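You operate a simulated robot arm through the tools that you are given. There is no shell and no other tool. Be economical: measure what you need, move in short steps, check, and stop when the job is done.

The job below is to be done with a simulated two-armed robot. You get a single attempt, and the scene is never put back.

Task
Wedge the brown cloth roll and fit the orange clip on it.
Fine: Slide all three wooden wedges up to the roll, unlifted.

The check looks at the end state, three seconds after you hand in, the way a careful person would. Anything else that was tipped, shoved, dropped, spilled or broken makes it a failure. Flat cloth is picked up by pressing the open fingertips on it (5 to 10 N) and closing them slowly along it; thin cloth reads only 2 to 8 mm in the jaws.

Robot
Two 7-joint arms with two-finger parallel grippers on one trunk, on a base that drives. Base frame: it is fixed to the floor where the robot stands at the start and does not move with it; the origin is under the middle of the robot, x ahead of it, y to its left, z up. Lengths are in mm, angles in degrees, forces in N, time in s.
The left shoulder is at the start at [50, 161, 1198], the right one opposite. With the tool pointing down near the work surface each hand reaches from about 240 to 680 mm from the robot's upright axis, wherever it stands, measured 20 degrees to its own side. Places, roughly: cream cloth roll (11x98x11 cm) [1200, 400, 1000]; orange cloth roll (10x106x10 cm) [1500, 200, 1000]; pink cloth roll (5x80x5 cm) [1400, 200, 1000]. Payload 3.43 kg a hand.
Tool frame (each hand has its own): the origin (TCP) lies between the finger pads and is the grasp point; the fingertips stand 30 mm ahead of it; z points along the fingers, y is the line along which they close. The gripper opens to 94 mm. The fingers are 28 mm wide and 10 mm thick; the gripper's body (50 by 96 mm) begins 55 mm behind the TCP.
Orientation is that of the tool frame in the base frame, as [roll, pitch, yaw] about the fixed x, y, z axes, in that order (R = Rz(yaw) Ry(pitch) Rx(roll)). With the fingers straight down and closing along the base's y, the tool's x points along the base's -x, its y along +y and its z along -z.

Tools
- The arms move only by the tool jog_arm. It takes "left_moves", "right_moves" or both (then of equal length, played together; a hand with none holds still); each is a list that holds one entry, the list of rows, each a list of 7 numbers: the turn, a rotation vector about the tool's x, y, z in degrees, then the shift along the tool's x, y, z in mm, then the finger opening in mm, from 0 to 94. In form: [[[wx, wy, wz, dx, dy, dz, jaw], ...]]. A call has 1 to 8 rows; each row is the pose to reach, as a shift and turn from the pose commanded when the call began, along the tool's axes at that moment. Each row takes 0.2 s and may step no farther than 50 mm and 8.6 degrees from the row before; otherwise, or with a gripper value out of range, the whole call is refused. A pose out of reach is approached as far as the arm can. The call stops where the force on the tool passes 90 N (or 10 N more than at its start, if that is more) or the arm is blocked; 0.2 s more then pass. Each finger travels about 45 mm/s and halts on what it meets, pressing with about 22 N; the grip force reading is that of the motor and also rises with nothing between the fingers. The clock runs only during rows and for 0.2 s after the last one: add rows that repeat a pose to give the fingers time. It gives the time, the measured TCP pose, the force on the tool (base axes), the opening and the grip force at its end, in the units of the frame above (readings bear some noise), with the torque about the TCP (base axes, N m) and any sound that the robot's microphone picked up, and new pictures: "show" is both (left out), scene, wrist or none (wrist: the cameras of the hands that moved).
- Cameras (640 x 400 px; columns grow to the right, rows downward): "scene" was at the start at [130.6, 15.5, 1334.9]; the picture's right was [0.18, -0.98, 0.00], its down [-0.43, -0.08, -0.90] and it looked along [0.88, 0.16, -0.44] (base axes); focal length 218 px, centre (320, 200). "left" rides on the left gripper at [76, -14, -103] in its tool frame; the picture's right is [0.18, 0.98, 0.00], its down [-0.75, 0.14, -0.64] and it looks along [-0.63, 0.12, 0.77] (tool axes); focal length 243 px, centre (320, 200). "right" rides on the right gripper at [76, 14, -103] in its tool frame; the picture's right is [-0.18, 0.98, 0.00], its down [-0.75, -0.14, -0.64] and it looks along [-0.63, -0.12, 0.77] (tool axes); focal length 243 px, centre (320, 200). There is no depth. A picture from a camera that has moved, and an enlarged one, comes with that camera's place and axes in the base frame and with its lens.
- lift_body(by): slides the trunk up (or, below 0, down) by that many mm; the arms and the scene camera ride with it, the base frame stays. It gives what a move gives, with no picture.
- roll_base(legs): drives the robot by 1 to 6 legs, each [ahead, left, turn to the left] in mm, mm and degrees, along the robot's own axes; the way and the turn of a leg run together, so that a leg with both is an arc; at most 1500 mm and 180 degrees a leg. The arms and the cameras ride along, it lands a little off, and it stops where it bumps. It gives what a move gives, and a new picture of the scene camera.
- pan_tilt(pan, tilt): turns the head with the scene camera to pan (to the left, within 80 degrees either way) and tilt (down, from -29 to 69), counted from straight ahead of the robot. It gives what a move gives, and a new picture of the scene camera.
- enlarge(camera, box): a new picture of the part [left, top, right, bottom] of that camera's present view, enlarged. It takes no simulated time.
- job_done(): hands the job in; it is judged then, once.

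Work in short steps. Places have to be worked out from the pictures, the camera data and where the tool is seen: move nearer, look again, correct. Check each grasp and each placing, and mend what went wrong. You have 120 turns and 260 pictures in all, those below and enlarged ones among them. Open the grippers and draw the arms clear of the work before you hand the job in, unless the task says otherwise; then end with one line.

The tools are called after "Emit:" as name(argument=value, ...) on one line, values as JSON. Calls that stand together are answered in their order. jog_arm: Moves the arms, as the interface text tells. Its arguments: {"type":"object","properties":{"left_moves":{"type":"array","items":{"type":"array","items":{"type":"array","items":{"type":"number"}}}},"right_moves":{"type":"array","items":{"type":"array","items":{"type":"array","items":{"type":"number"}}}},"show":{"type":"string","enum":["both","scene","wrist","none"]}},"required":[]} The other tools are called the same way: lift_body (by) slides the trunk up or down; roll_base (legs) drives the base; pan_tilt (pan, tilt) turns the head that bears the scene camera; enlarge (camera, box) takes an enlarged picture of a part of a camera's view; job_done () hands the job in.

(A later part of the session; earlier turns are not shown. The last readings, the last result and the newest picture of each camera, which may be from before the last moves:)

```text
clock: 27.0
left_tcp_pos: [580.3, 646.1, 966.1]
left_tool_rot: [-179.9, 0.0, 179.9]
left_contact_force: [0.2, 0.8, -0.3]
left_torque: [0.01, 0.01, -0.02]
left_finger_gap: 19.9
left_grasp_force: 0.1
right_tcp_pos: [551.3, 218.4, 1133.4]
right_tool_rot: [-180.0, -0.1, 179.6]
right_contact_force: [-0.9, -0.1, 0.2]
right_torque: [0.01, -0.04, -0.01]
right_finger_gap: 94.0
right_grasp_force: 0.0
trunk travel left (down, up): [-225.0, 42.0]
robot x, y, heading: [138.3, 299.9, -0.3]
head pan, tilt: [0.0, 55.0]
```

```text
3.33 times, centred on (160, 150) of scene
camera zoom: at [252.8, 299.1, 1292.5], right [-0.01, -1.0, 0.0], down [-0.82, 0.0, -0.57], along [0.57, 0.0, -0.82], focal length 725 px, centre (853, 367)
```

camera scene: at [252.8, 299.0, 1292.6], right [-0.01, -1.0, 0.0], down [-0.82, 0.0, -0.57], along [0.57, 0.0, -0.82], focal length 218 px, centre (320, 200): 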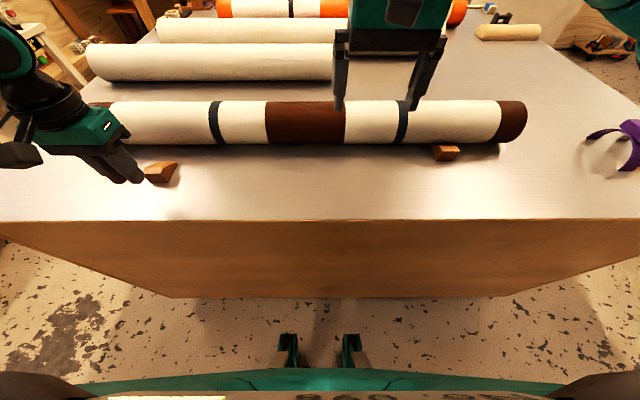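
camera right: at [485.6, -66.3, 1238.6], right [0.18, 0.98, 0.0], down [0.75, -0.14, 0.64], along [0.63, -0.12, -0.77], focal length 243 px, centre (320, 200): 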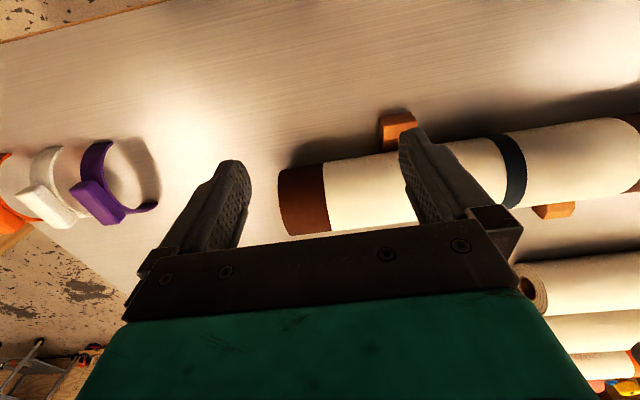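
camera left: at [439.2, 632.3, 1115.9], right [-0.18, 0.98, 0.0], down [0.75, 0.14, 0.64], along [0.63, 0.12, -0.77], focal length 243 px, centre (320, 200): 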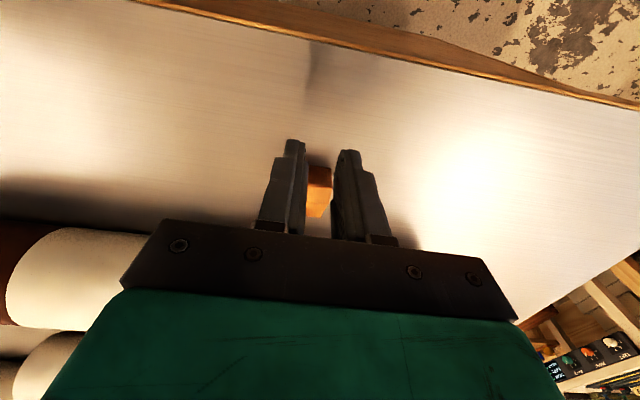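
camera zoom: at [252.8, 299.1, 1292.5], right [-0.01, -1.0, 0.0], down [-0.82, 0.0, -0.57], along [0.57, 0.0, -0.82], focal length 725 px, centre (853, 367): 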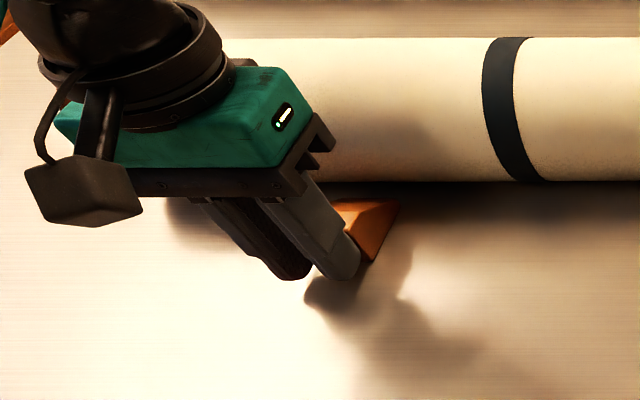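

Pushing on gently in small steps.

Emit:
jog_arm(left_moves=[[[0, 0, 0, -5, 0, 0, 20], [0, 0, 0, -10, 0, 0, 20], [0, 0, 0, -10, 0, 0, 20]]], show="none")

Emit:
jog_arm(left_moves=[[[0, 0, 0, -3, 0, 0, 20], [0, 0, 0, -5, 0, 0, 20], [0, 0, 0, -5, 0, 0, 20]]], show="none")

Emit:
enlarge(camera="scene", box=[80, 90, 240, 210])

```text
clock: 27.8
left_tcp_pos: [591.1, 645.8, 965.7]
left_tool_rot: [179.9, 0.0, 179.9]
left_contact_force: [-0.6, -0.4, 0.2]
left_torque: [-0.04, 0.01, 0.0]
left_finger_gap: 20.0
left_grasp_force: 0.1
right_tcp_pos: [549.7, 219.1, 1134.8]
right_tool_rot: [-180.0, -0.2, 179.5]
right_contact_force: [-0.3, 0.4, 0.7]
right_torque: [-0.01, 0.0, 0.0]
right_finger_gap: 93.8
right_grasp_force: 0.0
trunk travel left (down, up): [-225.0, 42.0]
robot x, y, heading: [140.4, 299.6, -0.3]
head pan, tilt: [0.0, 55.0]
```

```text
clock: 28.6
left_tcp_pos: [595.2, 645.3, 966.1]
left_tool_rot: [-179.9, 0.0, 179.9]
left_contact_force: [0.6, 0.1, -0.3]
left_torque: [0.0, 0.0, -0.02]
left_finger_gap: 19.8
left_grasp_force: 0.1
right_tcp_pos: [550.0, 218.8, 1133.7]
right_tool_rot: [180.0, -0.1, 179.6]
right_contact_force: [-1.2, -0.3, -0.1]
right_torque: [0.0, 0.04, 0.0]
right_finger_gap: 94.2
right_grasp_force: 0.1
trunk travel left (down, up): [-225.0, 42.0]
robot x, y, heading: [142.5, 298.6, -0.3]
head pan, tilt: [0.0, 55.0]
```

```text
3.33 times, centred on (160, 150) of scene
camera zoom: at [252.9, 299.1, 1292.5], right [-0.01, -1.0, 0.0], down [-0.82, 0.0, -0.57], along [0.57, 0.0, -0.82], focal length 725 px, centre (853, 367)
```

zoom: 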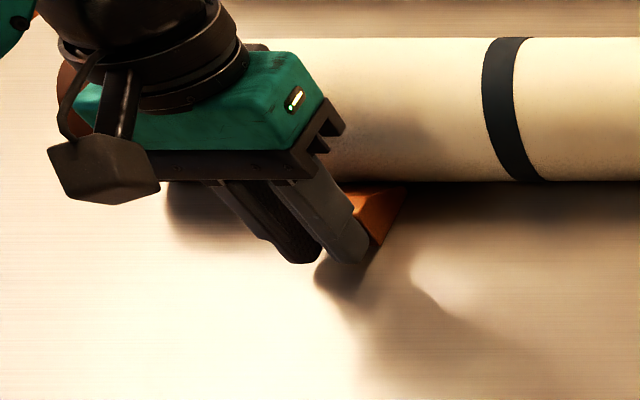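

Emit:
jog_arm(left_moves=[[[0, 0, 0, -2, 0, 0, 20], [0, 0, 0, -4, 0, 0, 20], [0, 0, 0, -4, 0, 0, 20]]], show="none")

Emit:
jog_arm(left_moves=[[[0, 0, 0, -2, 0, 0, 20], [0, 0, 0, -4, 0, 0, 20], [0, 0, 0, -4, 0, 0, 20]]], show="none")

Emit:
enlarge(camera="scene", box=[80, 90, 240, 210])

```text
clock: 29.4
left_tcp_pos: [598.4, 647.3, 966.1]
left_tool_rot: [180.0, -0.1, 179.8]
left_contact_force: [-0.1, -0.4, 0.2]
left_torque: [0.0, 0.02, 0.03]
left_finger_gap: 20.1
left_grasp_force: 0.0
right_tcp_pos: [548.1, 219.2, 1134.3]
right_tool_rot: [179.9, -0.1, 179.6]
right_contact_force: [0.5, -0.9, -0.2]
right_torque: [-0.01, 0.0, -0.03]
right_finger_gap: 93.8
right_grasp_force: 0.1
trunk travel left (down, up): [-225.0, 42.0]
robot x, y, heading: [139.2, 303.5, -0.7]
head pan, tilt: [0.0, 55.0]
```

```text
clock: 30.2
left_tcp_pos: [603.0, 647.7, 967.1]
left_tool_rot: [-180.0, -0.1, 179.8]
left_contact_force: [-5.0, -1.1, 0.1]
left_torque: [-0.09, 0.12, -0.01]
left_finger_gap: 20.1
left_grasp_force: 0.1
right_tcp_pos: [548.7, 218.8, 1134.0]
right_tool_rot: [180.0, -0.2, 179.5]
right_contact_force: [-0.4, 0.3, 0.4]
right_torque: [-0.01, -0.04, 0.03]
right_finger_gap: 94.0
right_grasp_force: 0.1
trunk travel left (down, up): [-225.0, 42.0]
robot x, y, heading: [137.1, 303.8, -0.2]
head pan, tilt: [0.0, 55.0]
```

```text
3.33 times, centred on (160, 150) of scene
camera zoom: at [252.2, 299.0, 1292.6], right [-0.01, -1.0, 0.0], down [-0.82, 0.0, -0.57], along [0.57, 0.0, -0.82], focal length 725 px, centre (853, 367)
```

zoom: 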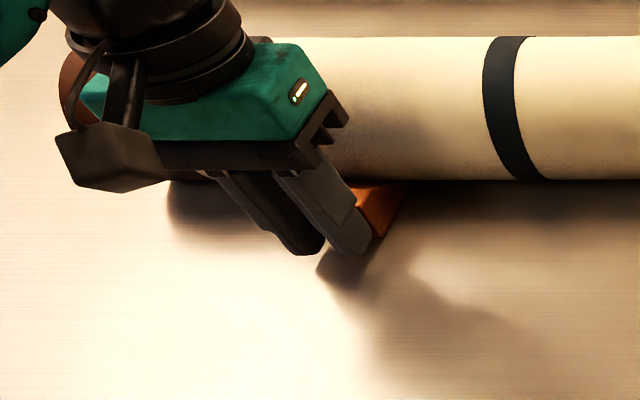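

Contact at 5 N; wedge 2 is up to the roll. I withdraw the left hand and lift clear.

Emit:
jog_arm(left_moves=[[[0, 0, 0, 15, 0, 0, 20], [0, 0, 0, 40, 0, 0, 20], [0, 0, 0, 40, 0, -50, 20], [0, 0, 0, 40, 0, -100, 40], [0, 0, 0, 40, 0, -150, 60], [0, 0, 0, 40, 0, -200, 80], [0, 0, 0, 40, 0, -220, 94], [0, 0, 0, 40, 0, -220, 94]]], show="none")

Emit:
enlarge(camera="scene", box=[80, 90, 240, 210])

Emit:
roll_base(legs=[[0, -190, 0.3], [14, 0, 0]])

```text
clock: 32.0
left_tcp_pos: [563.9, 649.4, 1187.7]
left_tool_rot: [-179.9, -0.1, 179.7]
left_contact_force: [-0.1, -1.6, 0.1]
left_torque: [-0.01, 0.01, -0.01]
left_finger_gap: 94.3
left_grasp_force: 0.0
right_tcp_pos: [550.3, 218.0, 1134.0]
right_tool_rot: [179.9, -0.1, 179.6]
right_contact_force: [0.2, -0.1, -0.2]
right_torque: [0.0, 0.0, 0.01]
right_finger_gap: 94.3
right_grasp_force: 0.0
trunk travel left (down, up): [-225.0, 42.0]
robot x, y, heading: [138.3, 300.9, -0.1]
head pan, tilt: [0.0, 55.0]
```

```text
3.33 times, centred on (160, 150) of scene
camera zoom: at [252.9, 299.1, 1292.5], right [-0.01, -1.0, 0.0], down [-0.82, 0.0, -0.57], along [0.57, 0.0, -0.82], focal length 725 px, centre (853, 367)
```

zoom: 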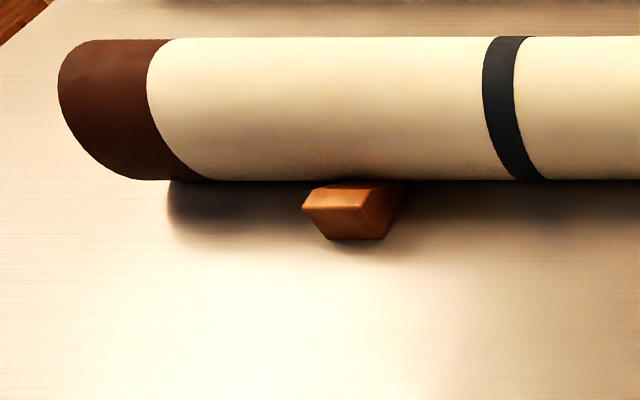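

```text
clock: 34.7
left_tcp_pos: [573.8, 464.3, 1185.7]
left_tool_rot: [180.0, -0.1, -179.7]
left_contact_force: [0.8, 0.3, 0.2]
left_torque: [0.0, 0.01, -0.02]
left_finger_gap: 93.8
left_grasp_force: 0.0
right_tcp_pos: [562.9, 34.6, 1133.3]
right_tool_rot: [180.0, -0.3, -179.8]
right_contact_force: [-0.8, 0.1, 0.3]
right_torque: [-0.05, 0.05, 0.01]
right_finger_gap: 94.0
right_grasp_force: 0.0
trunk travel left (down, up): [-225.0, 42.0]
robot x, y, heading: [155.8, 110.2, 0.2]
head pan, tilt: [0.0, 55.0]
camera scene: at [265.9, 112.0, 1292.3], right [0.0, -1.0, 0.0], down [-0.82, 0.0, -0.57], along [0.57, 0.0, -0.82], focal length 218 px, centre (320, 200)
```

scene: 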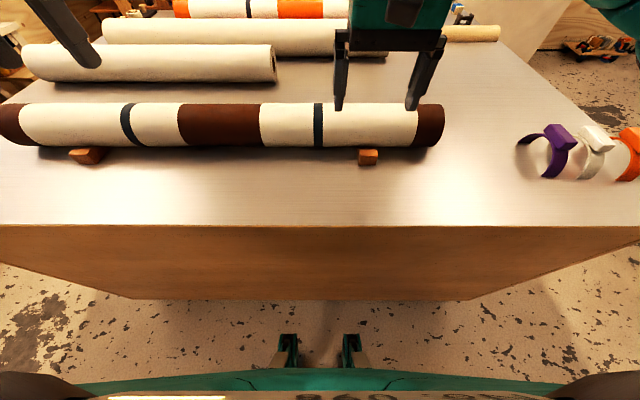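

Robot is at y≈110 now, left shoulder in line with wedge 3. I bring the left hand over, to look at wedge 3.

Emit:
jog_arm(left_moves=[[[0, 0, 0, -34, -34, 0, 94], [0, 0, 0, -68, -68, 0, 94], [0, 0, 0, -102, -102, 0, 94], [0, 0, 0, -136, -136, 0, 94], [0, 0, 0, -170, -170, 0, 94], [0, 0, 0, -180, -206, 0, 94], [0, 0, 0, -180, -206, 30, 94], [0, 0, 0, -180, -206, 30, 94]]], show="wrist")

Emit:
enlarge(camera="left", box=[260, 50, 420, 150])

```text
clock: 36.5
left_tcp_pos: [756.5, 260.6, 1158.3]
left_tool_rot: [-180.0, -0.1, -179.7]
left_contact_force: [-0.2, 0.2, -0.4]
left_torque: [-0.02, 0.02, 0.0]
left_finger_gap: 93.9
left_grasp_force: 0.1
right_tcp_pos: [561.4, 33.6, 1134.8]
right_tool_rot: [179.9, 0.0, -179.9]
right_contact_force: [-0.1, -0.6, 0.1]
right_torque: [0.01, -0.02, -0.01]
right_finger_gap: 94.1
right_grasp_force: 0.1
trunk travel left (down, up): [-225.0, 42.0]
robot x, y, heading: [153.5, 114.6, 0.0]
head pan, tilt: [0.0, 55.0]
camera left: at [678.9, 245.3, 1261.5], right [-0.19, 0.98, 0.0], down [0.75, 0.15, 0.64], along [0.63, 0.12, -0.77], focal length 243 px, centre (320, 200)
```

left: 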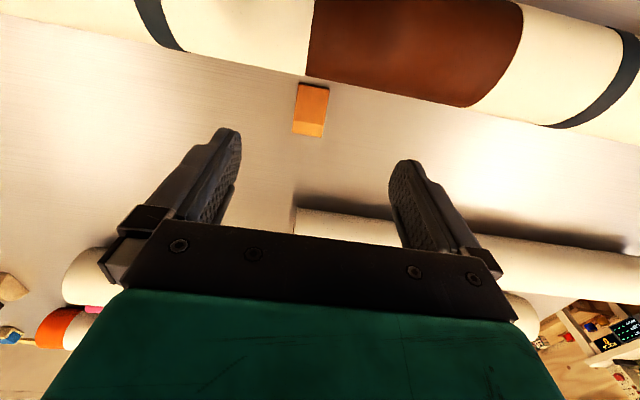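

```text
4.00 times, centred on (340, 100) of left
camera zoom: at [678.9, 245.3, 1261.5], right [-0.19, 0.98, 0.0], down [0.75, 0.15, 0.64], along [0.63, 0.12, -0.77], focal length 970 px, centre (240, 600)
```

zoom: 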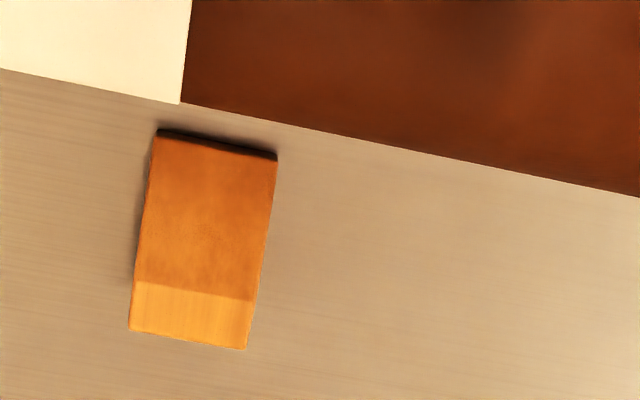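

Wedge 3 refined: x 765–820, y≈254, aligned. I try reaching upright to x≈806 above it, to grip its sides and drag it.

Emit:
jog_arm(left_moves=[[[0, 0, 0, -20, -6, 30, 94], [0, 0, 0, -35, -6, 60, 94], [0, 0, 0, -50, -6, 95, 94], [0, 0, 0, -50, -6, 130, 94], [0, 0, 0, -50, -6, 130, 94]]], show="wrist")

```text
clock: 37.7
left_tcp_pos: [793.5, 259.6, 1026.5]
left_tool_rot: [179.9, 0.0, -179.8]
left_contact_force: [0.0, 0.7, 0.2]
left_torque: [0.01, -0.02, -0.05]
left_finger_gap: 94.1
left_grasp_force: 0.0
left hand out of reach, approached as far as the arm can: row 3, 4, 5
right_tcp_pos: [563.0, 33.7, 1133.7]
right_tool_rot: [-180.0, -0.1, -179.9]
right_contact_force: [-0.3, 0.0, 0.1]
right_torque: [0.01, -0.02, 0.0]
right_finger_gap: 94.0
right_grasp_force: 0.0
trunk travel left (down, up): [-225.0, 42.0]
robot x, y, heading: [153.1, 111.9, 0.3]
head pan, tilt: [0.0, 55.0]
camera left: at [718.5, 244.1, 1130.2], right [-0.19, 0.98, 0.0], down [0.75, 0.14, 0.64], along [0.63, 0.12, -0.77], focal length 243 px, centre (320, 200)
```

left: 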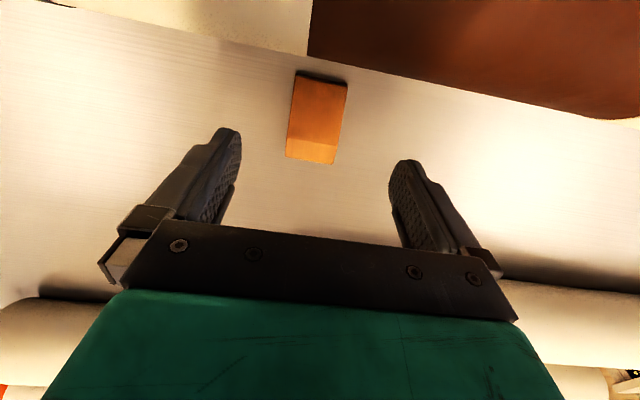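

Upright reach ends at x≈793. I step back a little and down to regain a reachable pose.

Emit:
jog_arm(left_moves=[[[0, 0, 0, 15, 0, 10, 94], [0, 0, 0, 15, 0, 20, 94], [0, 0, 0, 15, 0, 20, 94]]], show="none")

```text
clock: 38.5
left_tcp_pos: [778.4, 260.4, 1006.6]
left_tool_rot: [180.0, -0.1, -179.7]
left_contact_force: [0.4, 0.1, -0.1]
left_torque: [-0.01, -0.02, 0.01]
left_finger_gap: 93.8
left_grasp_force: 0.0
right_tcp_pos: [563.2, 33.5, 1134.5]
right_tool_rot: [180.0, -0.2, -179.9]
right_contact_force: [-0.4, -0.2, 0.4]
right_torque: [0.0, 0.02, -0.03]
right_finger_gap: 93.7
right_grasp_force: 0.2
trunk travel left (down, up): [-225.0, 42.0]
robot x, y, heading: [152.2, 112.7, 0.3]
head pan, tilt: [0.0, 55.0]
```

Commands rebase on the reached pose. I move to x≈790 over the wedge's rear half and descend to z≈966 with open jaws around it.

Emit:
jog_arm(left_moves=[[[0, 0, 0, -6, -3, 10, 94], [0, 0, 0, -10, -5, 20, 94], [0, 0, 0, -10, -5, 32, 94], [0, 0, 0, -10, -5, 39, 94], [0, 0, 0, -10, -5, 39, 94]]], show="wrist")

```text
clock: 39.7
left_tcp_pos: [788.8, 253.6, 968.9]
left_tool_rot: [-179.9, 0.1, -179.7]
left_contact_force: [0.2, 0.5, 0.1]
left_torque: [0.0, -0.01, 0.02]
left_finger_gap: 94.1
left_grasp_force: 0.1
right_tcp_pos: [561.3, 34.1, 1133.8]
right_tool_rot: [-180.0, -0.1, -179.8]
right_contact_force: [-0.3, 0.3, -0.2]
right_torque: [0.01, -0.02, 0.02]
right_finger_gap: 94.3
right_grasp_force: 0.0
trunk travel left (down, up): [-225.0, 42.0]
robot x, y, heading: [155.5, 110.5, 0.6]
head pan, tilt: [0.0, 55.0]
camera left: at [712.9, 239.0, 1071.9], right [-0.19, 0.98, 0.0], down [0.75, 0.15, 0.64], along [0.63, 0.12, -0.77], focal length 243 px, centre (320, 200)
```

left: 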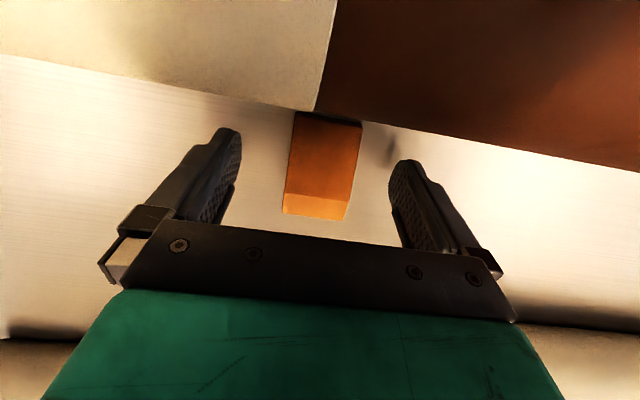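

Nicely straddled. I close on the wedge gently, without lifting.

Emit:
jog_arm(left_moves=[[[0, 0, 0, 0, 0, 3, 80], [0, 0, 0, 0, 0, 3, 64], [0, 0, 0, 0, 0, 3, 50], [0, 0, 0, 0, 0, 3, 40], [0, 0, 0, 0, 0, 3, 38], [0, 0, 0, 0, 0, 3, 38]]], show="wrist")

```text
clock: 41.1
left_tcp_pos: [788.9, 254.6, 965.6]
left_tool_rot: [-180.0, -0.1, -179.7]
left_contact_force: [-0.6, -0.8, -0.1]
left_torque: [0.03, 0.04, 0.01]
left_finger_gap: 39.2
left_grasp_force: 16.2
right_tcp_pos: [561.4, 34.2, 1133.9]
right_tool_rot: [180.0, 0.0, -180.0]
right_contact_force: [0.2, 0.7, 0.2]
right_torque: [-0.01, -0.01, -0.06]
right_finger_gap: 93.9
right_grasp_force: 0.0
trunk travel left (down, up): [-225.0, 42.0]
robot x, y, heading: [152.4, 109.9, 0.1]
head pan, tilt: [0.0, 55.0]
camera left: at [713.0, 238.8, 1069.2], right [-0.19, 0.98, 0.0], down [0.75, 0.15, 0.64], along [0.63, 0.12, -0.77], focal length 243 px, centre (320, 200)
```

left: 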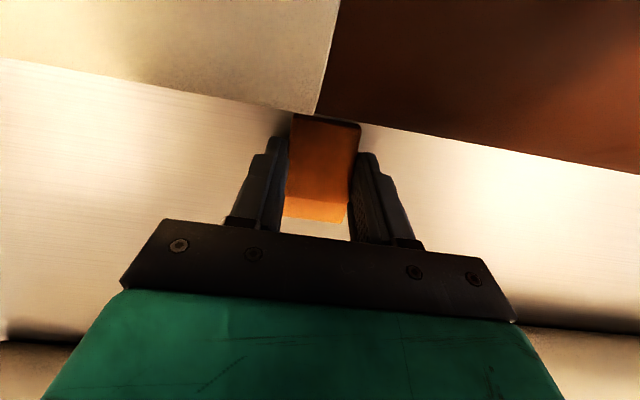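

Gripped (39 mm). I drag it 38 mm toward the roll at constant height.

Emit:
jog_arm(left_moves=[[[0, 0, 0, 6, 0, 0, 38], [0, 0, 0, 12, 0, 0, 38], [0, 0, 0, 18, 0, 0, 38], [0, 0, 0, 24, 0, 0, 38], [0, 0, 0, 30, 0, 0, 38], [0, 0, 0, 34, 0, 0, 38], [0, 0, 0, 38, 0, 0, 38], [0, 0, 0, 38, 0, 0, 38]]], show="both")

```text
clock: 42.9
left_tcp_pos: [751.9, 253.5, 964.3]
left_tool_rot: [-179.9, -0.1, -179.6]
left_contact_force: [8.3, -2.9, 2.0]
left_torque: [0.06, 0.1, -0.24]
left_finger_gap: 39.1
left_grasp_force: 4.1
right_tcp_pos: [562.5, 33.0, 1132.8]
right_tool_rot: [179.8, -0.1, -180.0]
right_contact_force: [0.1, -1.2, 0.9]
right_torque: [-0.01, -0.01, 0.02]
right_finger_gap: 94.0
right_grasp_force: 0.0
trunk travel left (down, up): [-225.0, 42.0]
robot x, y, heading: [152.3, 111.9, 0.2]
head pan, tilt: [0.0, 55.0]
camera scene: at [265.4, 111.8, 1292.5], right [0.0, -1.0, 0.0], down [-0.82, 0.0, -0.57], along [0.57, 0.0, -0.82], focal length 218 px, centre (320, 200)
camera left: at [675.8, 238.6, 1068.9], right [-0.19, 0.98, 0.0], down [0.75, 0.15, 0.64], along [0.63, 0.12, -0.77], focal length 243 px, centre (320, 200)
```

scene: 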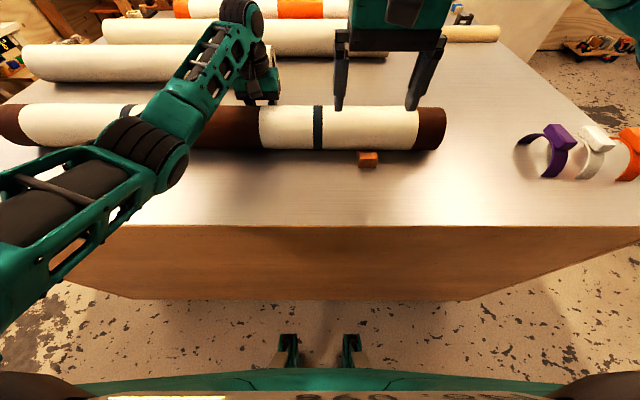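
left: 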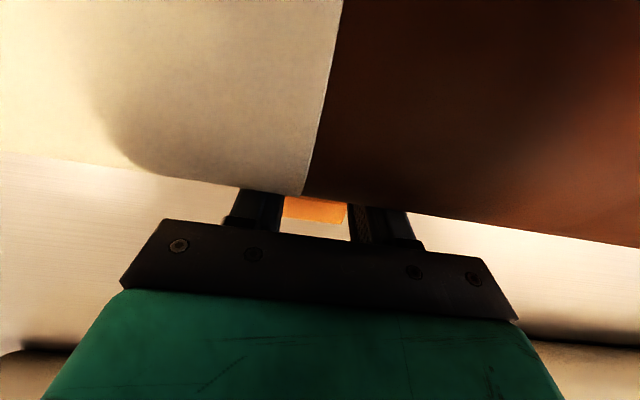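

8 N: likely the fingers, not the wedge, touch the roll's bulge. I ease back 4 mm, release, and then pull the wedge from behind instead.

Emit:
jog_arm(left_moves=[[[0, 0, 0, -4, 0, 0, 38], [0, 0, 0, -4, 0, 0, 50], [0, 0, 0, -4, 0, 0, 66], [0, 0, 0, -4, 0, 0, 80], [0, 0, 0, -4, 0, 0, 94], [0, 0, 0, -4, 0, 0, 94]]], show="wrist")

```text
clock: 44.3
left_tcp_pos: [755.7, 254.2, 964.8]
left_tool_rot: [-179.9, 0.0, -179.7]
left_contact_force: [0.3, 0.4, 0.3]
left_torque: [0.02, -0.02, -0.01]
left_finger_gap: 93.7
left_grasp_force: 0.1
right_tcp_pos: [561.9, 34.5, 1134.0]
right_tool_rot: [-179.9, -0.1, -179.9]
right_contact_force: [-0.2, 0.7, 0.7]
right_torque: [-0.02, -0.02, -0.03]
right_finger_gap: 93.8
right_grasp_force: 0.0
trunk travel left (down, up): [-225.0, 42.0]
robot x, y, heading: [151.4, 115.7, 0.2]
head pan, tilt: [0.0, 55.0]
camera left: at [679.2, 239.0, 1068.4], right [-0.19, 0.98, 0.0], down [0.75, 0.15, 0.64], along [0.63, 0.12, -0.77], focal length 243 px, centre (320, 200)
```

left: 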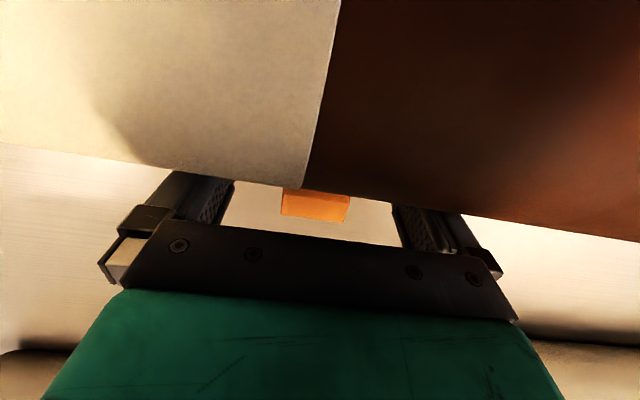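

The wedge's rear is now at x≈787. I rise, tilt the fingers 10° forward and move beyond it.

Emit:
jog_arm(left_moves=[[[0, 0, 0, 0, 0, -30, 80], [0, 0, 0, 0, 0, -60, 60], [0, -5, 0, -25, 0, -60, 40], [0, -10, 0, -48, 0, -60, 20], [0, -10, 0, -56, 0, -60, 20], [0, -10, 0, -56, 0, -60, 20]]], show="wrist")

```text
clock: 45.7
left_tcp_pos: [809.9, 253.1, 1025.4]
left_tool_rot: [-179.9, 10.0, -179.7]
left_contact_force: [0.2, -0.5, 0.4]
left_torque: [0.02, 0.01, 0.01]
left_finger_gap: 19.9
left_grasp_force: 0.1
right_tcp_pos: [562.5, 33.0, 1134.1]
right_tool_rot: [180.0, -0.2, -179.9]
right_contact_force: [0.6, 0.7, 0.8]
right_torque: [0.01, 0.02, -0.03]
right_finger_gap: 94.2
right_grasp_force: 0.0
trunk travel left (down, up): [-225.0, 42.0]
robot x, y, heading: [152.9, 114.3, 0.3]
head pan, tilt: [0.0, 55.0]
camera left: at [717.8, 238.8, 1114.2], right [-0.19, 0.98, -0.03], down [0.63, 0.15, 0.76], along [0.75, 0.12, -0.65], focal length 243 px, centre (320, 200)
```

left: 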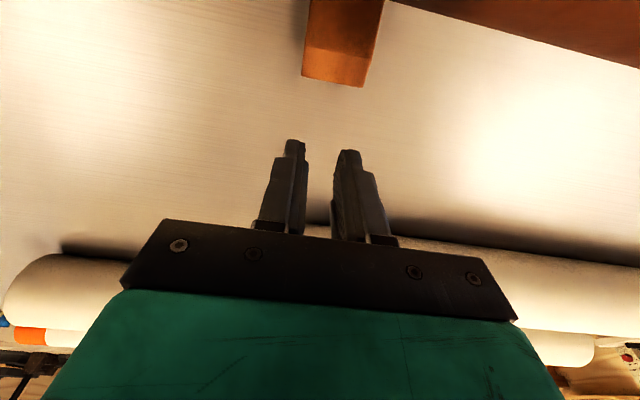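

Fingers are ahead of the wedge's rear with clearance (~784 vs finger face ~796). I descend straight down.

Emit:
jog_arm(left_moves=[[[0, 0, 0, 3.5, 0, 19.7, 20], [0, 0, 0, 7, 0, 39.4, 20], [0, 0, 0, 9.5, 0, 54, 20], [0, 0, 0, 10.1, 0, 57.1, 20], [0, 0, 0, 10.1, 0, 57.1, 20]]], show="wrist")

```text
clock: 46.9
left_tcp_pos: [810.7, 253.1, 967.6]
left_tool_rot: [-180.0, 9.9, -179.7]
left_contact_force: [-1.0, 0.2, 0.6]
left_torque: [-0.03, 0.02, -0.02]
left_finger_gap: 20.0
left_grasp_force: 0.2
right_tcp_pos: [562.6, 33.7, 1133.8]
right_tool_rot: [180.0, -0.1, -179.9]
right_contact_force: [0.7, 0.1, 0.1]
right_torque: [0.0, -0.02, -0.03]
right_finger_gap: 94.0
right_grasp_force: 0.1
trunk travel left (down, up): [-225.0, 42.0]
robot x, y, heading: [153.5, 114.1, 0.1]
head pan, tilt: [0.0, 55.0]
camera left: at [718.0, 238.6, 1055.8], right [-0.19, 0.98, -0.03], down [0.63, 0.15, 0.76], along [0.75, 0.12, -0.65], focal length 243 px, centre (320, 200)
```

left: 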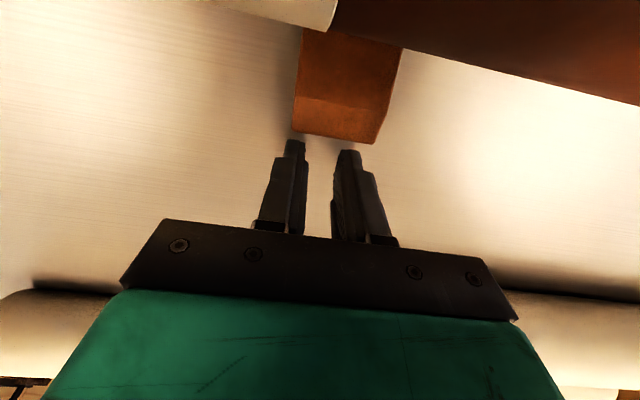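

Fingers are behind the wedge. I pull 28 mm back toward the roll horizontally.

Emit:
jog_arm(left_moves=[[[0, 0, 0, 5, 3, -0.9, 20], [0, 0, 0, 11, 3, -1.9, 20], [0, 0, 0, 17, 3, -3.0, 20], [0, 0, 0, 22, 3, -3.9, 20], [0, 0, 0, 27.6, 3, -4.9, 20], [0, 0, 0, 27.6, 3, -4.9, 20]]], show="wrist")

```text
clock: 48.3
left_tcp_pos: [784.6, 256.3, 966.4]
left_tool_rot: [-179.9, 10.0, -179.7]
left_contact_force: [6.3, -1.3, 2.8]
left_torque: [-0.1, -0.02, -0.01]
left_finger_gap: 19.9
left_grasp_force: 0.0
right_tcp_pos: [561.5, 33.8, 1133.0]
right_tool_rot: [-180.0, 0.0, -179.9]
right_contact_force: [-0.2, 0.8, 0.6]
right_torque: [-0.03, 0.01, -0.01]
right_finger_gap: 93.9
right_grasp_force: 0.1
trunk travel left (down, up): [-225.0, 42.0]
robot x, y, heading: [152.0, 112.4, 0.1]
head pan, tilt: [0.0, 55.0]
camera left: at [691.2, 241.0, 1056.0], right [-0.19, 0.98, -0.03], down [0.63, 0.15, 0.76], along [0.75, 0.12, -0.64], focal length 243 px, centre (320, 200)
```

left: 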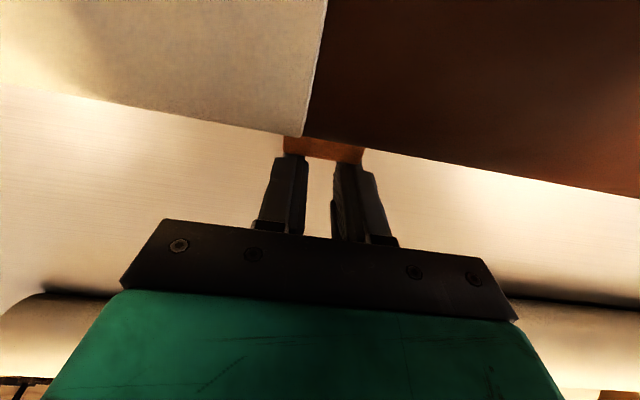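

6 N: it appears to touch the roll. I pull 2 mm more to confirm that the force rises.

Emit:
jog_arm(left_moves=[[[0, 0, 0, 2, 0, -0.35, 20], [0, 0, 0, 2, 0, -0.35, 20]]], show="both")

Emit:
enlarge(camera="left", box=[240, 80, 420, 190])

```text
clock: 48.9
left_tcp_pos: [783.1, 254.8, 966.8]
left_tool_rot: [180.0, 10.0, -179.8]
left_contact_force: [11.5, 0.0, 4.1]
left_torque: [-0.04, -0.07, -0.09]
left_finger_gap: 20.1
left_grasp_force: 0.0
right_tcp_pos: [562.7, 34.5, 1133.8]
right_tool_rot: [-180.0, -0.2, -179.9]
right_contact_force: [-0.1, -0.2, -0.3]
right_torque: [0.02, 0.02, 0.02]
right_finger_gap: 94.1
right_grasp_force: 0.0
trunk travel left (down, up): [-225.0, 42.0]
robot x, y, heading: [151.8, 113.9, 0.2]
head pan, tilt: [0.0, 55.0]
camera scene: at [265.5, 111.9, 1292.5], right [0.0, -1.0, 0.0], down [-0.82, 0.0, -0.57], along [0.57, 0.0, -0.82], focal length 218 px, centre (320, 200)
camera left: at [689.4, 240.6, 1055.4], right [-0.19, 0.98, -0.03], down [0.63, 0.15, 0.76], along [0.75, 0.12, -0.65], focal length 243 px, centre (320, 200)
```

scene: 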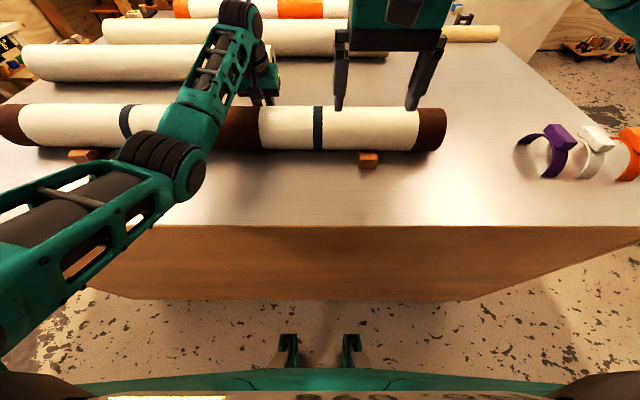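
left: 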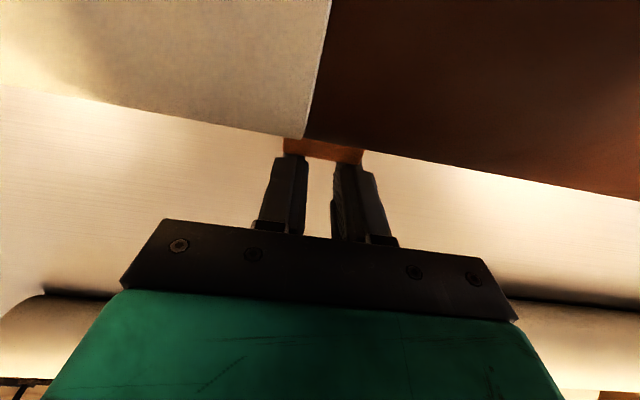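

```text
3.56 times, centred on (330, 135) of left
camera zoom: at [689.4, 240.6, 1055.4], right [-0.19, 0.98, -0.03], down [0.63, 0.15, 0.76], along [0.75, 0.12, -0.65], focal length 863 px, centre (284, 431)
```

zoom: 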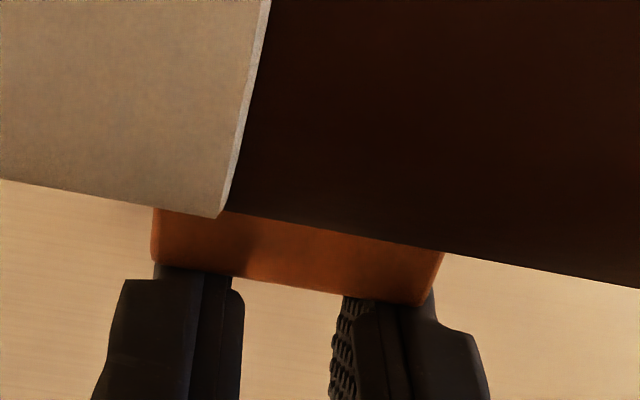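

Wedge 3 is firmly up to the roll (11.5 N). I back off and lift, straighten the tool, and look.

Emit:
jog_arm(left_moves=[[[0, 0, 0, -15, 0, 2.6, 20], [0, 0, 0, -22, 0, -36, 20], [0, 0, 0, -30, 0, -84, 40], [0, 0, 0, -38.5, 0, -130, 60], [0, 5, 0, -38.5, 0, -160, 80], [0, 10, 0, -30, 0, -190, 94], [0, 10, 0, -30, 0, -190, 94]]], show="wrist")

Emit:
enlarge(camera="left", box=[240, 40, 420, 150])

```text
clock: 50.5
left_tcp_pos: [774.5, 257.0, 1159.0]
left_tool_rot: [-179.9, 0.0, -179.7]
left_contact_force: [-0.2, -0.1, 0.5]
left_torque: [-0.02, 0.02, 0.05]
left_finger_gap: 94.1
left_grasp_force: 0.1
left hand out of reach, approached as far as the arm can: row 6
right_tcp_pos: [561.7, 33.3, 1135.2]
right_tool_rot: [180.0, -0.1, -179.9]
right_contact_force: [-0.1, 0.4, 0.9]
right_torque: [-0.01, -0.02, 0.0]
right_finger_gap: 93.7
right_grasp_force: 0.0
trunk travel left (down, up): [-225.0, 42.0]
robot x, y, heading: [153.7, 115.7, 0.2]
head pan, tilt: [0.0, 55.0]
camera left: at [698.8, 241.6, 1261.5], right [-0.19, 0.98, 0.0], down [0.75, 0.15, 0.64], along [0.63, 0.12, -0.77], focal length 243 px, centre (320, 200)
```

left: 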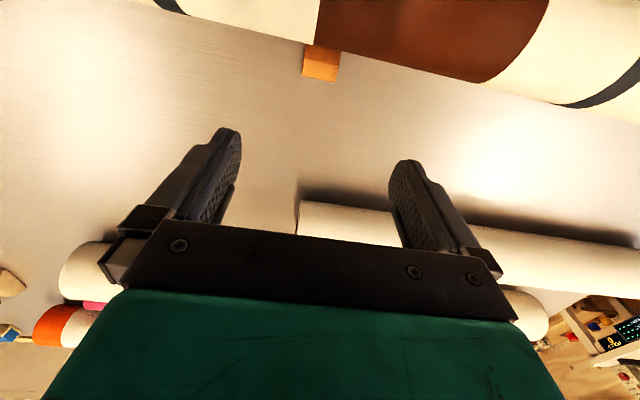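

```text
3.56 times, centred on (330, 95) of left
camera zoom: at [698.8, 241.6, 1261.5], right [-0.19, 0.98, 0.0], down [0.75, 0.15, 0.64], along [0.63, 0.12, -0.77], focal length 863 px, centre (284, 573)
```

zoom: 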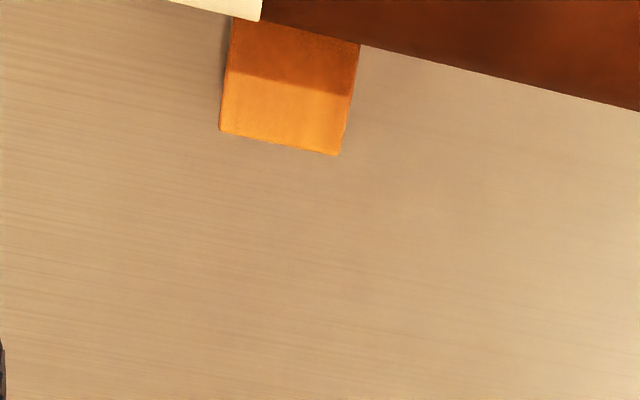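

Wedge 3 is seated. Now I check wedges 1 and 2 in the scene view, then drive right to the clips.

Emit:
enlarge(camera="scene", box=[40, 90, 200, 190])

Emit:
enlarge(camera="scene", box=[300, 90, 460, 190])

Emit:
roll_base(legs=[[-14, 0, 0], [0, -380, 0]])

```text
4.00 times, centred on (120, 140) of scene
camera zoom: at [264.8, 112.0, 1292.5], right [0.0, -1.0, 0.0], down [-0.82, 0.0, -0.57], along [0.57, 0.0, -0.82], focal length 870 px, centre (1120, 440)
```

zoom: 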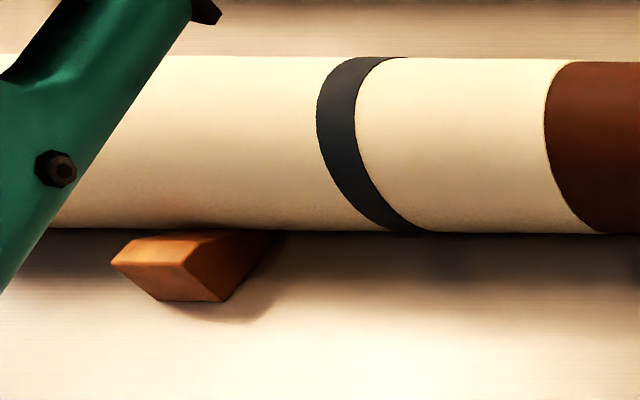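

```text
4.00 times, centred on (380, 140) of scene
camera zoom: at [264.8, 112.0, 1292.5], right [0.0, -1.0, 0.0], down [-0.82, 0.0, -0.57], along [0.57, 0.0, -0.82], focal length 870 px, centre (80, 440)
```

zoom: 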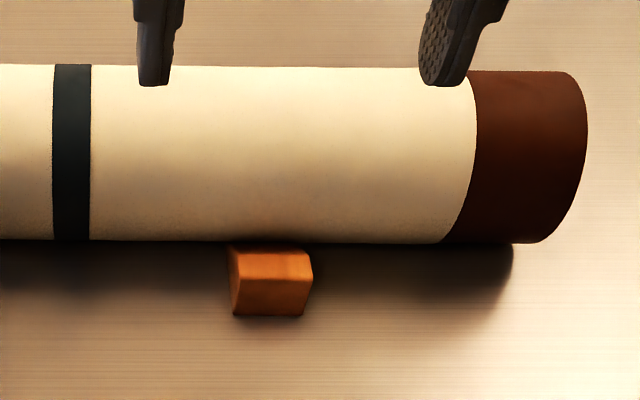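

```text
clock: 54.7
left_tcp_pos: [761.3, -130.7, 1156.7]
left_tool_rot: [179.9, -0.1, -179.9]
left_contact_force: [-0.6, 0.3, -0.5]
left_torque: [0.02, 0.02, -0.01]
left_finger_gap: 93.9
left_grasp_force: 0.1
right_tcp_pos: [548.8, -351.2, 1133.4]
right_tool_rot: [-180.0, 0.0, 179.9]
right_contact_force: [-1.2, -0.7, 0.4]
right_torque: [0.01, -0.01, 0.02]
right_finger_gap: 93.8
right_grasp_force: 0.1
trunk travel left (down, up): [-225.0, 42.0]
robot x, y, heading: [141.3, -273.8, -0.2]
head pan, tilt: [0.0, 55.0]
camera scene: at [251.3, -272.4, 1292.5], right [0.0, -1.0, 0.0], down [-0.82, 0.0, -0.57], along [0.57, 0.0, -0.82], focal length 218 px, centre (320, 200)
```

scene: 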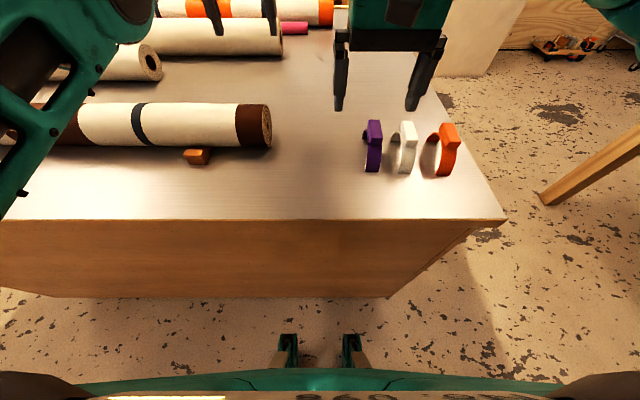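

Wedges look seated. Now a close look at the clips.

Emit:
enlarge(camera="scene", box=[340, 100, 500, 200])

Emit:
enlarge(camera="right", box=[0, 0, 640, 400])

```text
4.00 times, centred on (420, 150) of scene
camera zoom: at [251.3, -272.4, 1292.5], right [0.0, -1.0, 0.0], down [-0.82, 0.0, -0.57], along [0.57, 0.0, -0.82], focal length 870 px, centre (-80, 400)
```

zoom: 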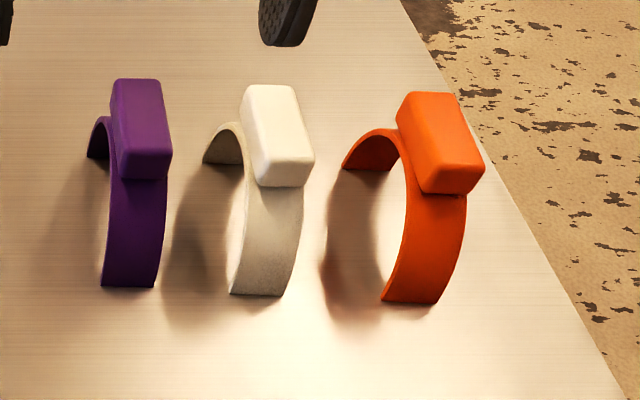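

```text
1.00 times, centred on (320, 200) of right (not enlarged: the box is as wide or as high as the picture)
camera zoom: at [472.2, -337.9, 1238.4], right [0.19, 0.98, 0.0], down [0.75, -0.14, 0.64], along [0.63, -0.12, -0.77], focal length 243 px, centre (320, 200)
```

zoom: 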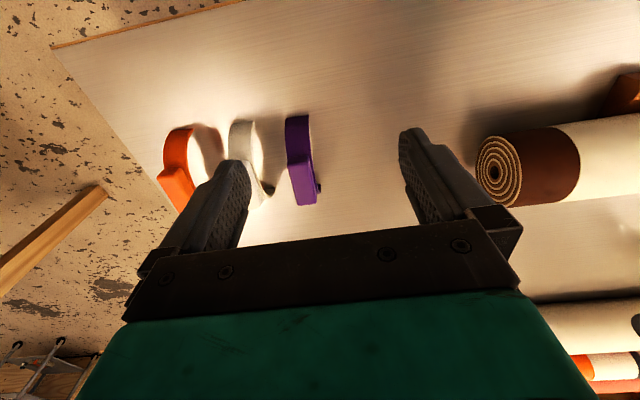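

Orange clip: about x≈620, y≈-541, block top z≈1012, axis along y. I move the right hand over it for a closer look.

Emit:
jog_arm(right_moves=[[[0, 0, 0, -10, -40, 0, 94], [0, 0, 0, -20, -85, 0, 94], [0, 0, 0, -30, -130, 0, 94], [0, 0, 0, -40, -175, 0, 94], [0, 0, 0, -45, -189, 0, 94], [0, 0, 0, -45, -189, 0, 94]]], show="both")

Emit:
enlarge(camera="right", box=[220, 60, 440, 240])

```text
clock: 56.1
left_tcp_pos: [761.9, -129.8, 1158.0]
left_tool_rot: [-179.9, -0.1, -179.9]
left_contact_force: [-0.7, -0.4, 0.0]
left_torque: [0.02, -0.01, 0.01]
left_finger_gap: 94.0
left_grasp_force: 0.1
right_tcp_pos: [593.5, -543.4, 1134.8]
right_tool_rot: [-180.0, -0.1, 179.9]
right_contact_force: [-0.5, -0.5, -0.2]
right_torque: [-0.02, -0.01, 0.02]
right_finger_gap: 94.1
right_grasp_force: 0.0
trunk travel left (down, up): [-225.0, 42.0]
robot x, y, heading: [137.2, -270.5, -0.2]
head pan, tilt: [0.0, 55.0]
camera scene: at [251.2, -272.3, 1292.5], right [0.0, -1.0, 0.0], down [-0.82, 0.0, -0.57], along [0.57, 0.0, -0.82], focal length 218 px, centre (320, 200)
camera right: at [517.0, -529.5, 1238.9], right [0.19, 0.98, 0.0], down [0.75, -0.14, 0.64], along [0.63, -0.12, -0.77], focal length 243 px, centre (320, 200)
```

scene: 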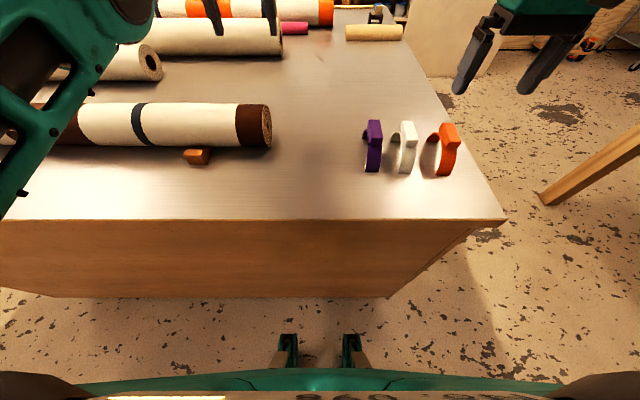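
right: 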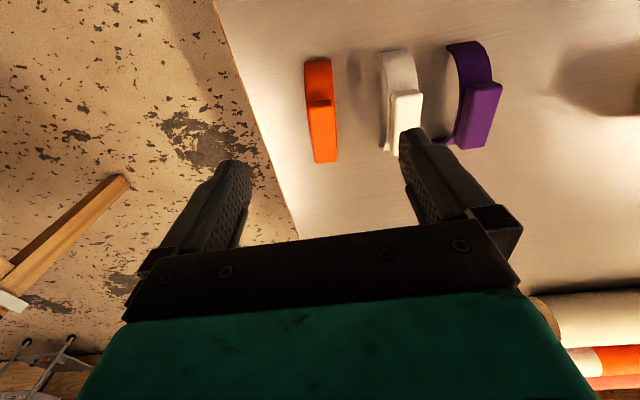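

```text
2.22 times, centred on (330, 150) of right
camera zoom: at [517.0, -529.5, 1238.9], right [0.19, 0.98, 0.0], down [0.75, -0.14, 0.64], along [0.63, -0.12, -0.77], focal length 539 px, centre (298, 311)
```

zoom: 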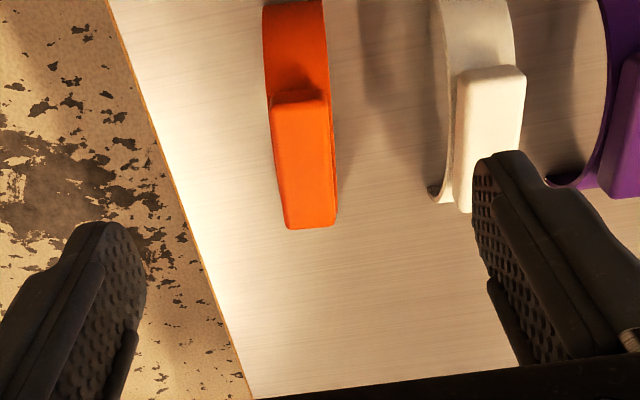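

Block: x 594–652, y≈-546, 23 mm wide, yawed about -5°. I align with a 5° yaw and descend to just above it.

Emit:
jog_arm(right_moves=[[[0, 0, 5, -15, -1, 0, 80], [0, 0, 5, -29.5, -2.5, 20, 64], [0, 0, 5, -29.5, -2.5, 45, 60], [0, 0, 5, -29.5, -2.5, 70, 60], [0, 0, 5, -29.5, -2.5, 70, 60]]], show="both")

Emit:
enlarge(camera="scene", box=[360, 70, 520, 190])

```text
clock: 57.3
left_tcp_pos: [761.8, -130.0, 1157.2]
left_tool_rot: [-179.8, -0.1, -179.9]
left_contact_force: [0.3, 0.1, -0.1]
left_torque: [0.01, -0.01, -0.01]
left_finger_gap: 93.7
left_grasp_force: 0.1
right_tcp_pos: [621.9, -543.7, 1062.6]
right_tool_rot: [180.0, 0.0, 174.9]
right_contact_force: [-0.7, 0.4, -0.4]
right_torque: [0.0, 0.0, 0.01]
right_finger_gap: 60.0
right_grasp_force: 0.0
trunk travel left (down, up): [-225.0, 42.0]
robot x, y, heading: [136.6, -271.5, 0.0]
head pan, tilt: [0.0, 55.0]
camera scene: at [251.2, -272.2, 1292.6], right [0.0, -1.0, 0.0], down [-0.82, 0.0, -0.57], along [0.57, 0.0, -0.82], focal length 218 px, centre (320, 200)
camera right: at [547.8, -523.2, 1167.3], right [0.27, 0.96, 0.0], down [0.74, -0.21, 0.64], along [0.62, -0.17, -0.77], focal length 243 px, centre (320, 200)
```

scene: 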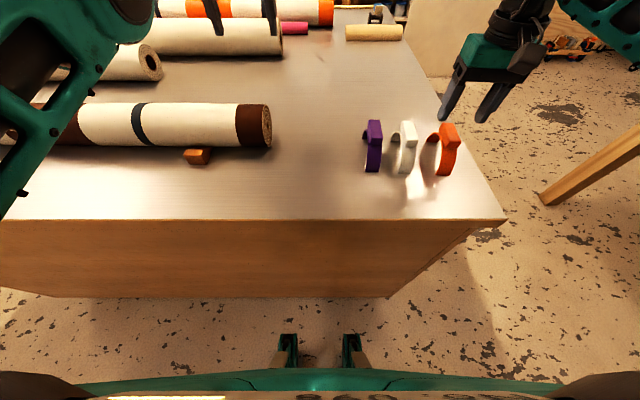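
right: 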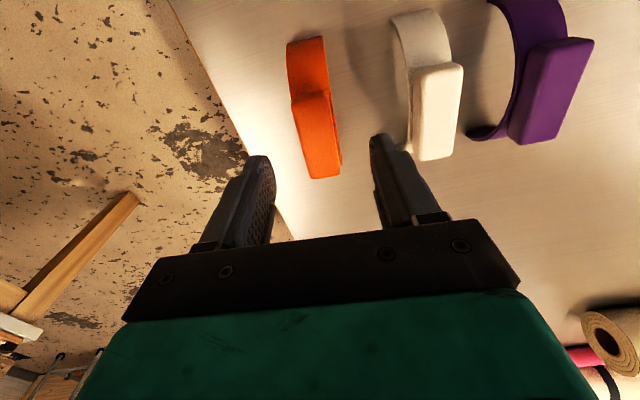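

```text
3.33 times, centred on (440, 130) of scene
camera zoom: at [251.2, -272.2, 1292.6], right [0.0, -1.0, 0.0], down [-0.82, 0.0, -0.57], along [0.57, 0.0, -0.82], focal length 725 px, centre (-80, 433)
```

zoom: 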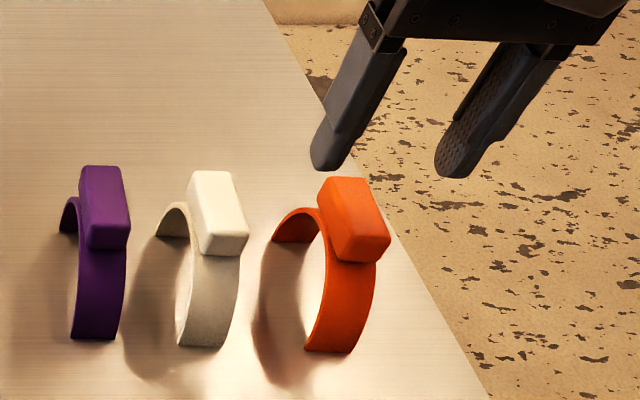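

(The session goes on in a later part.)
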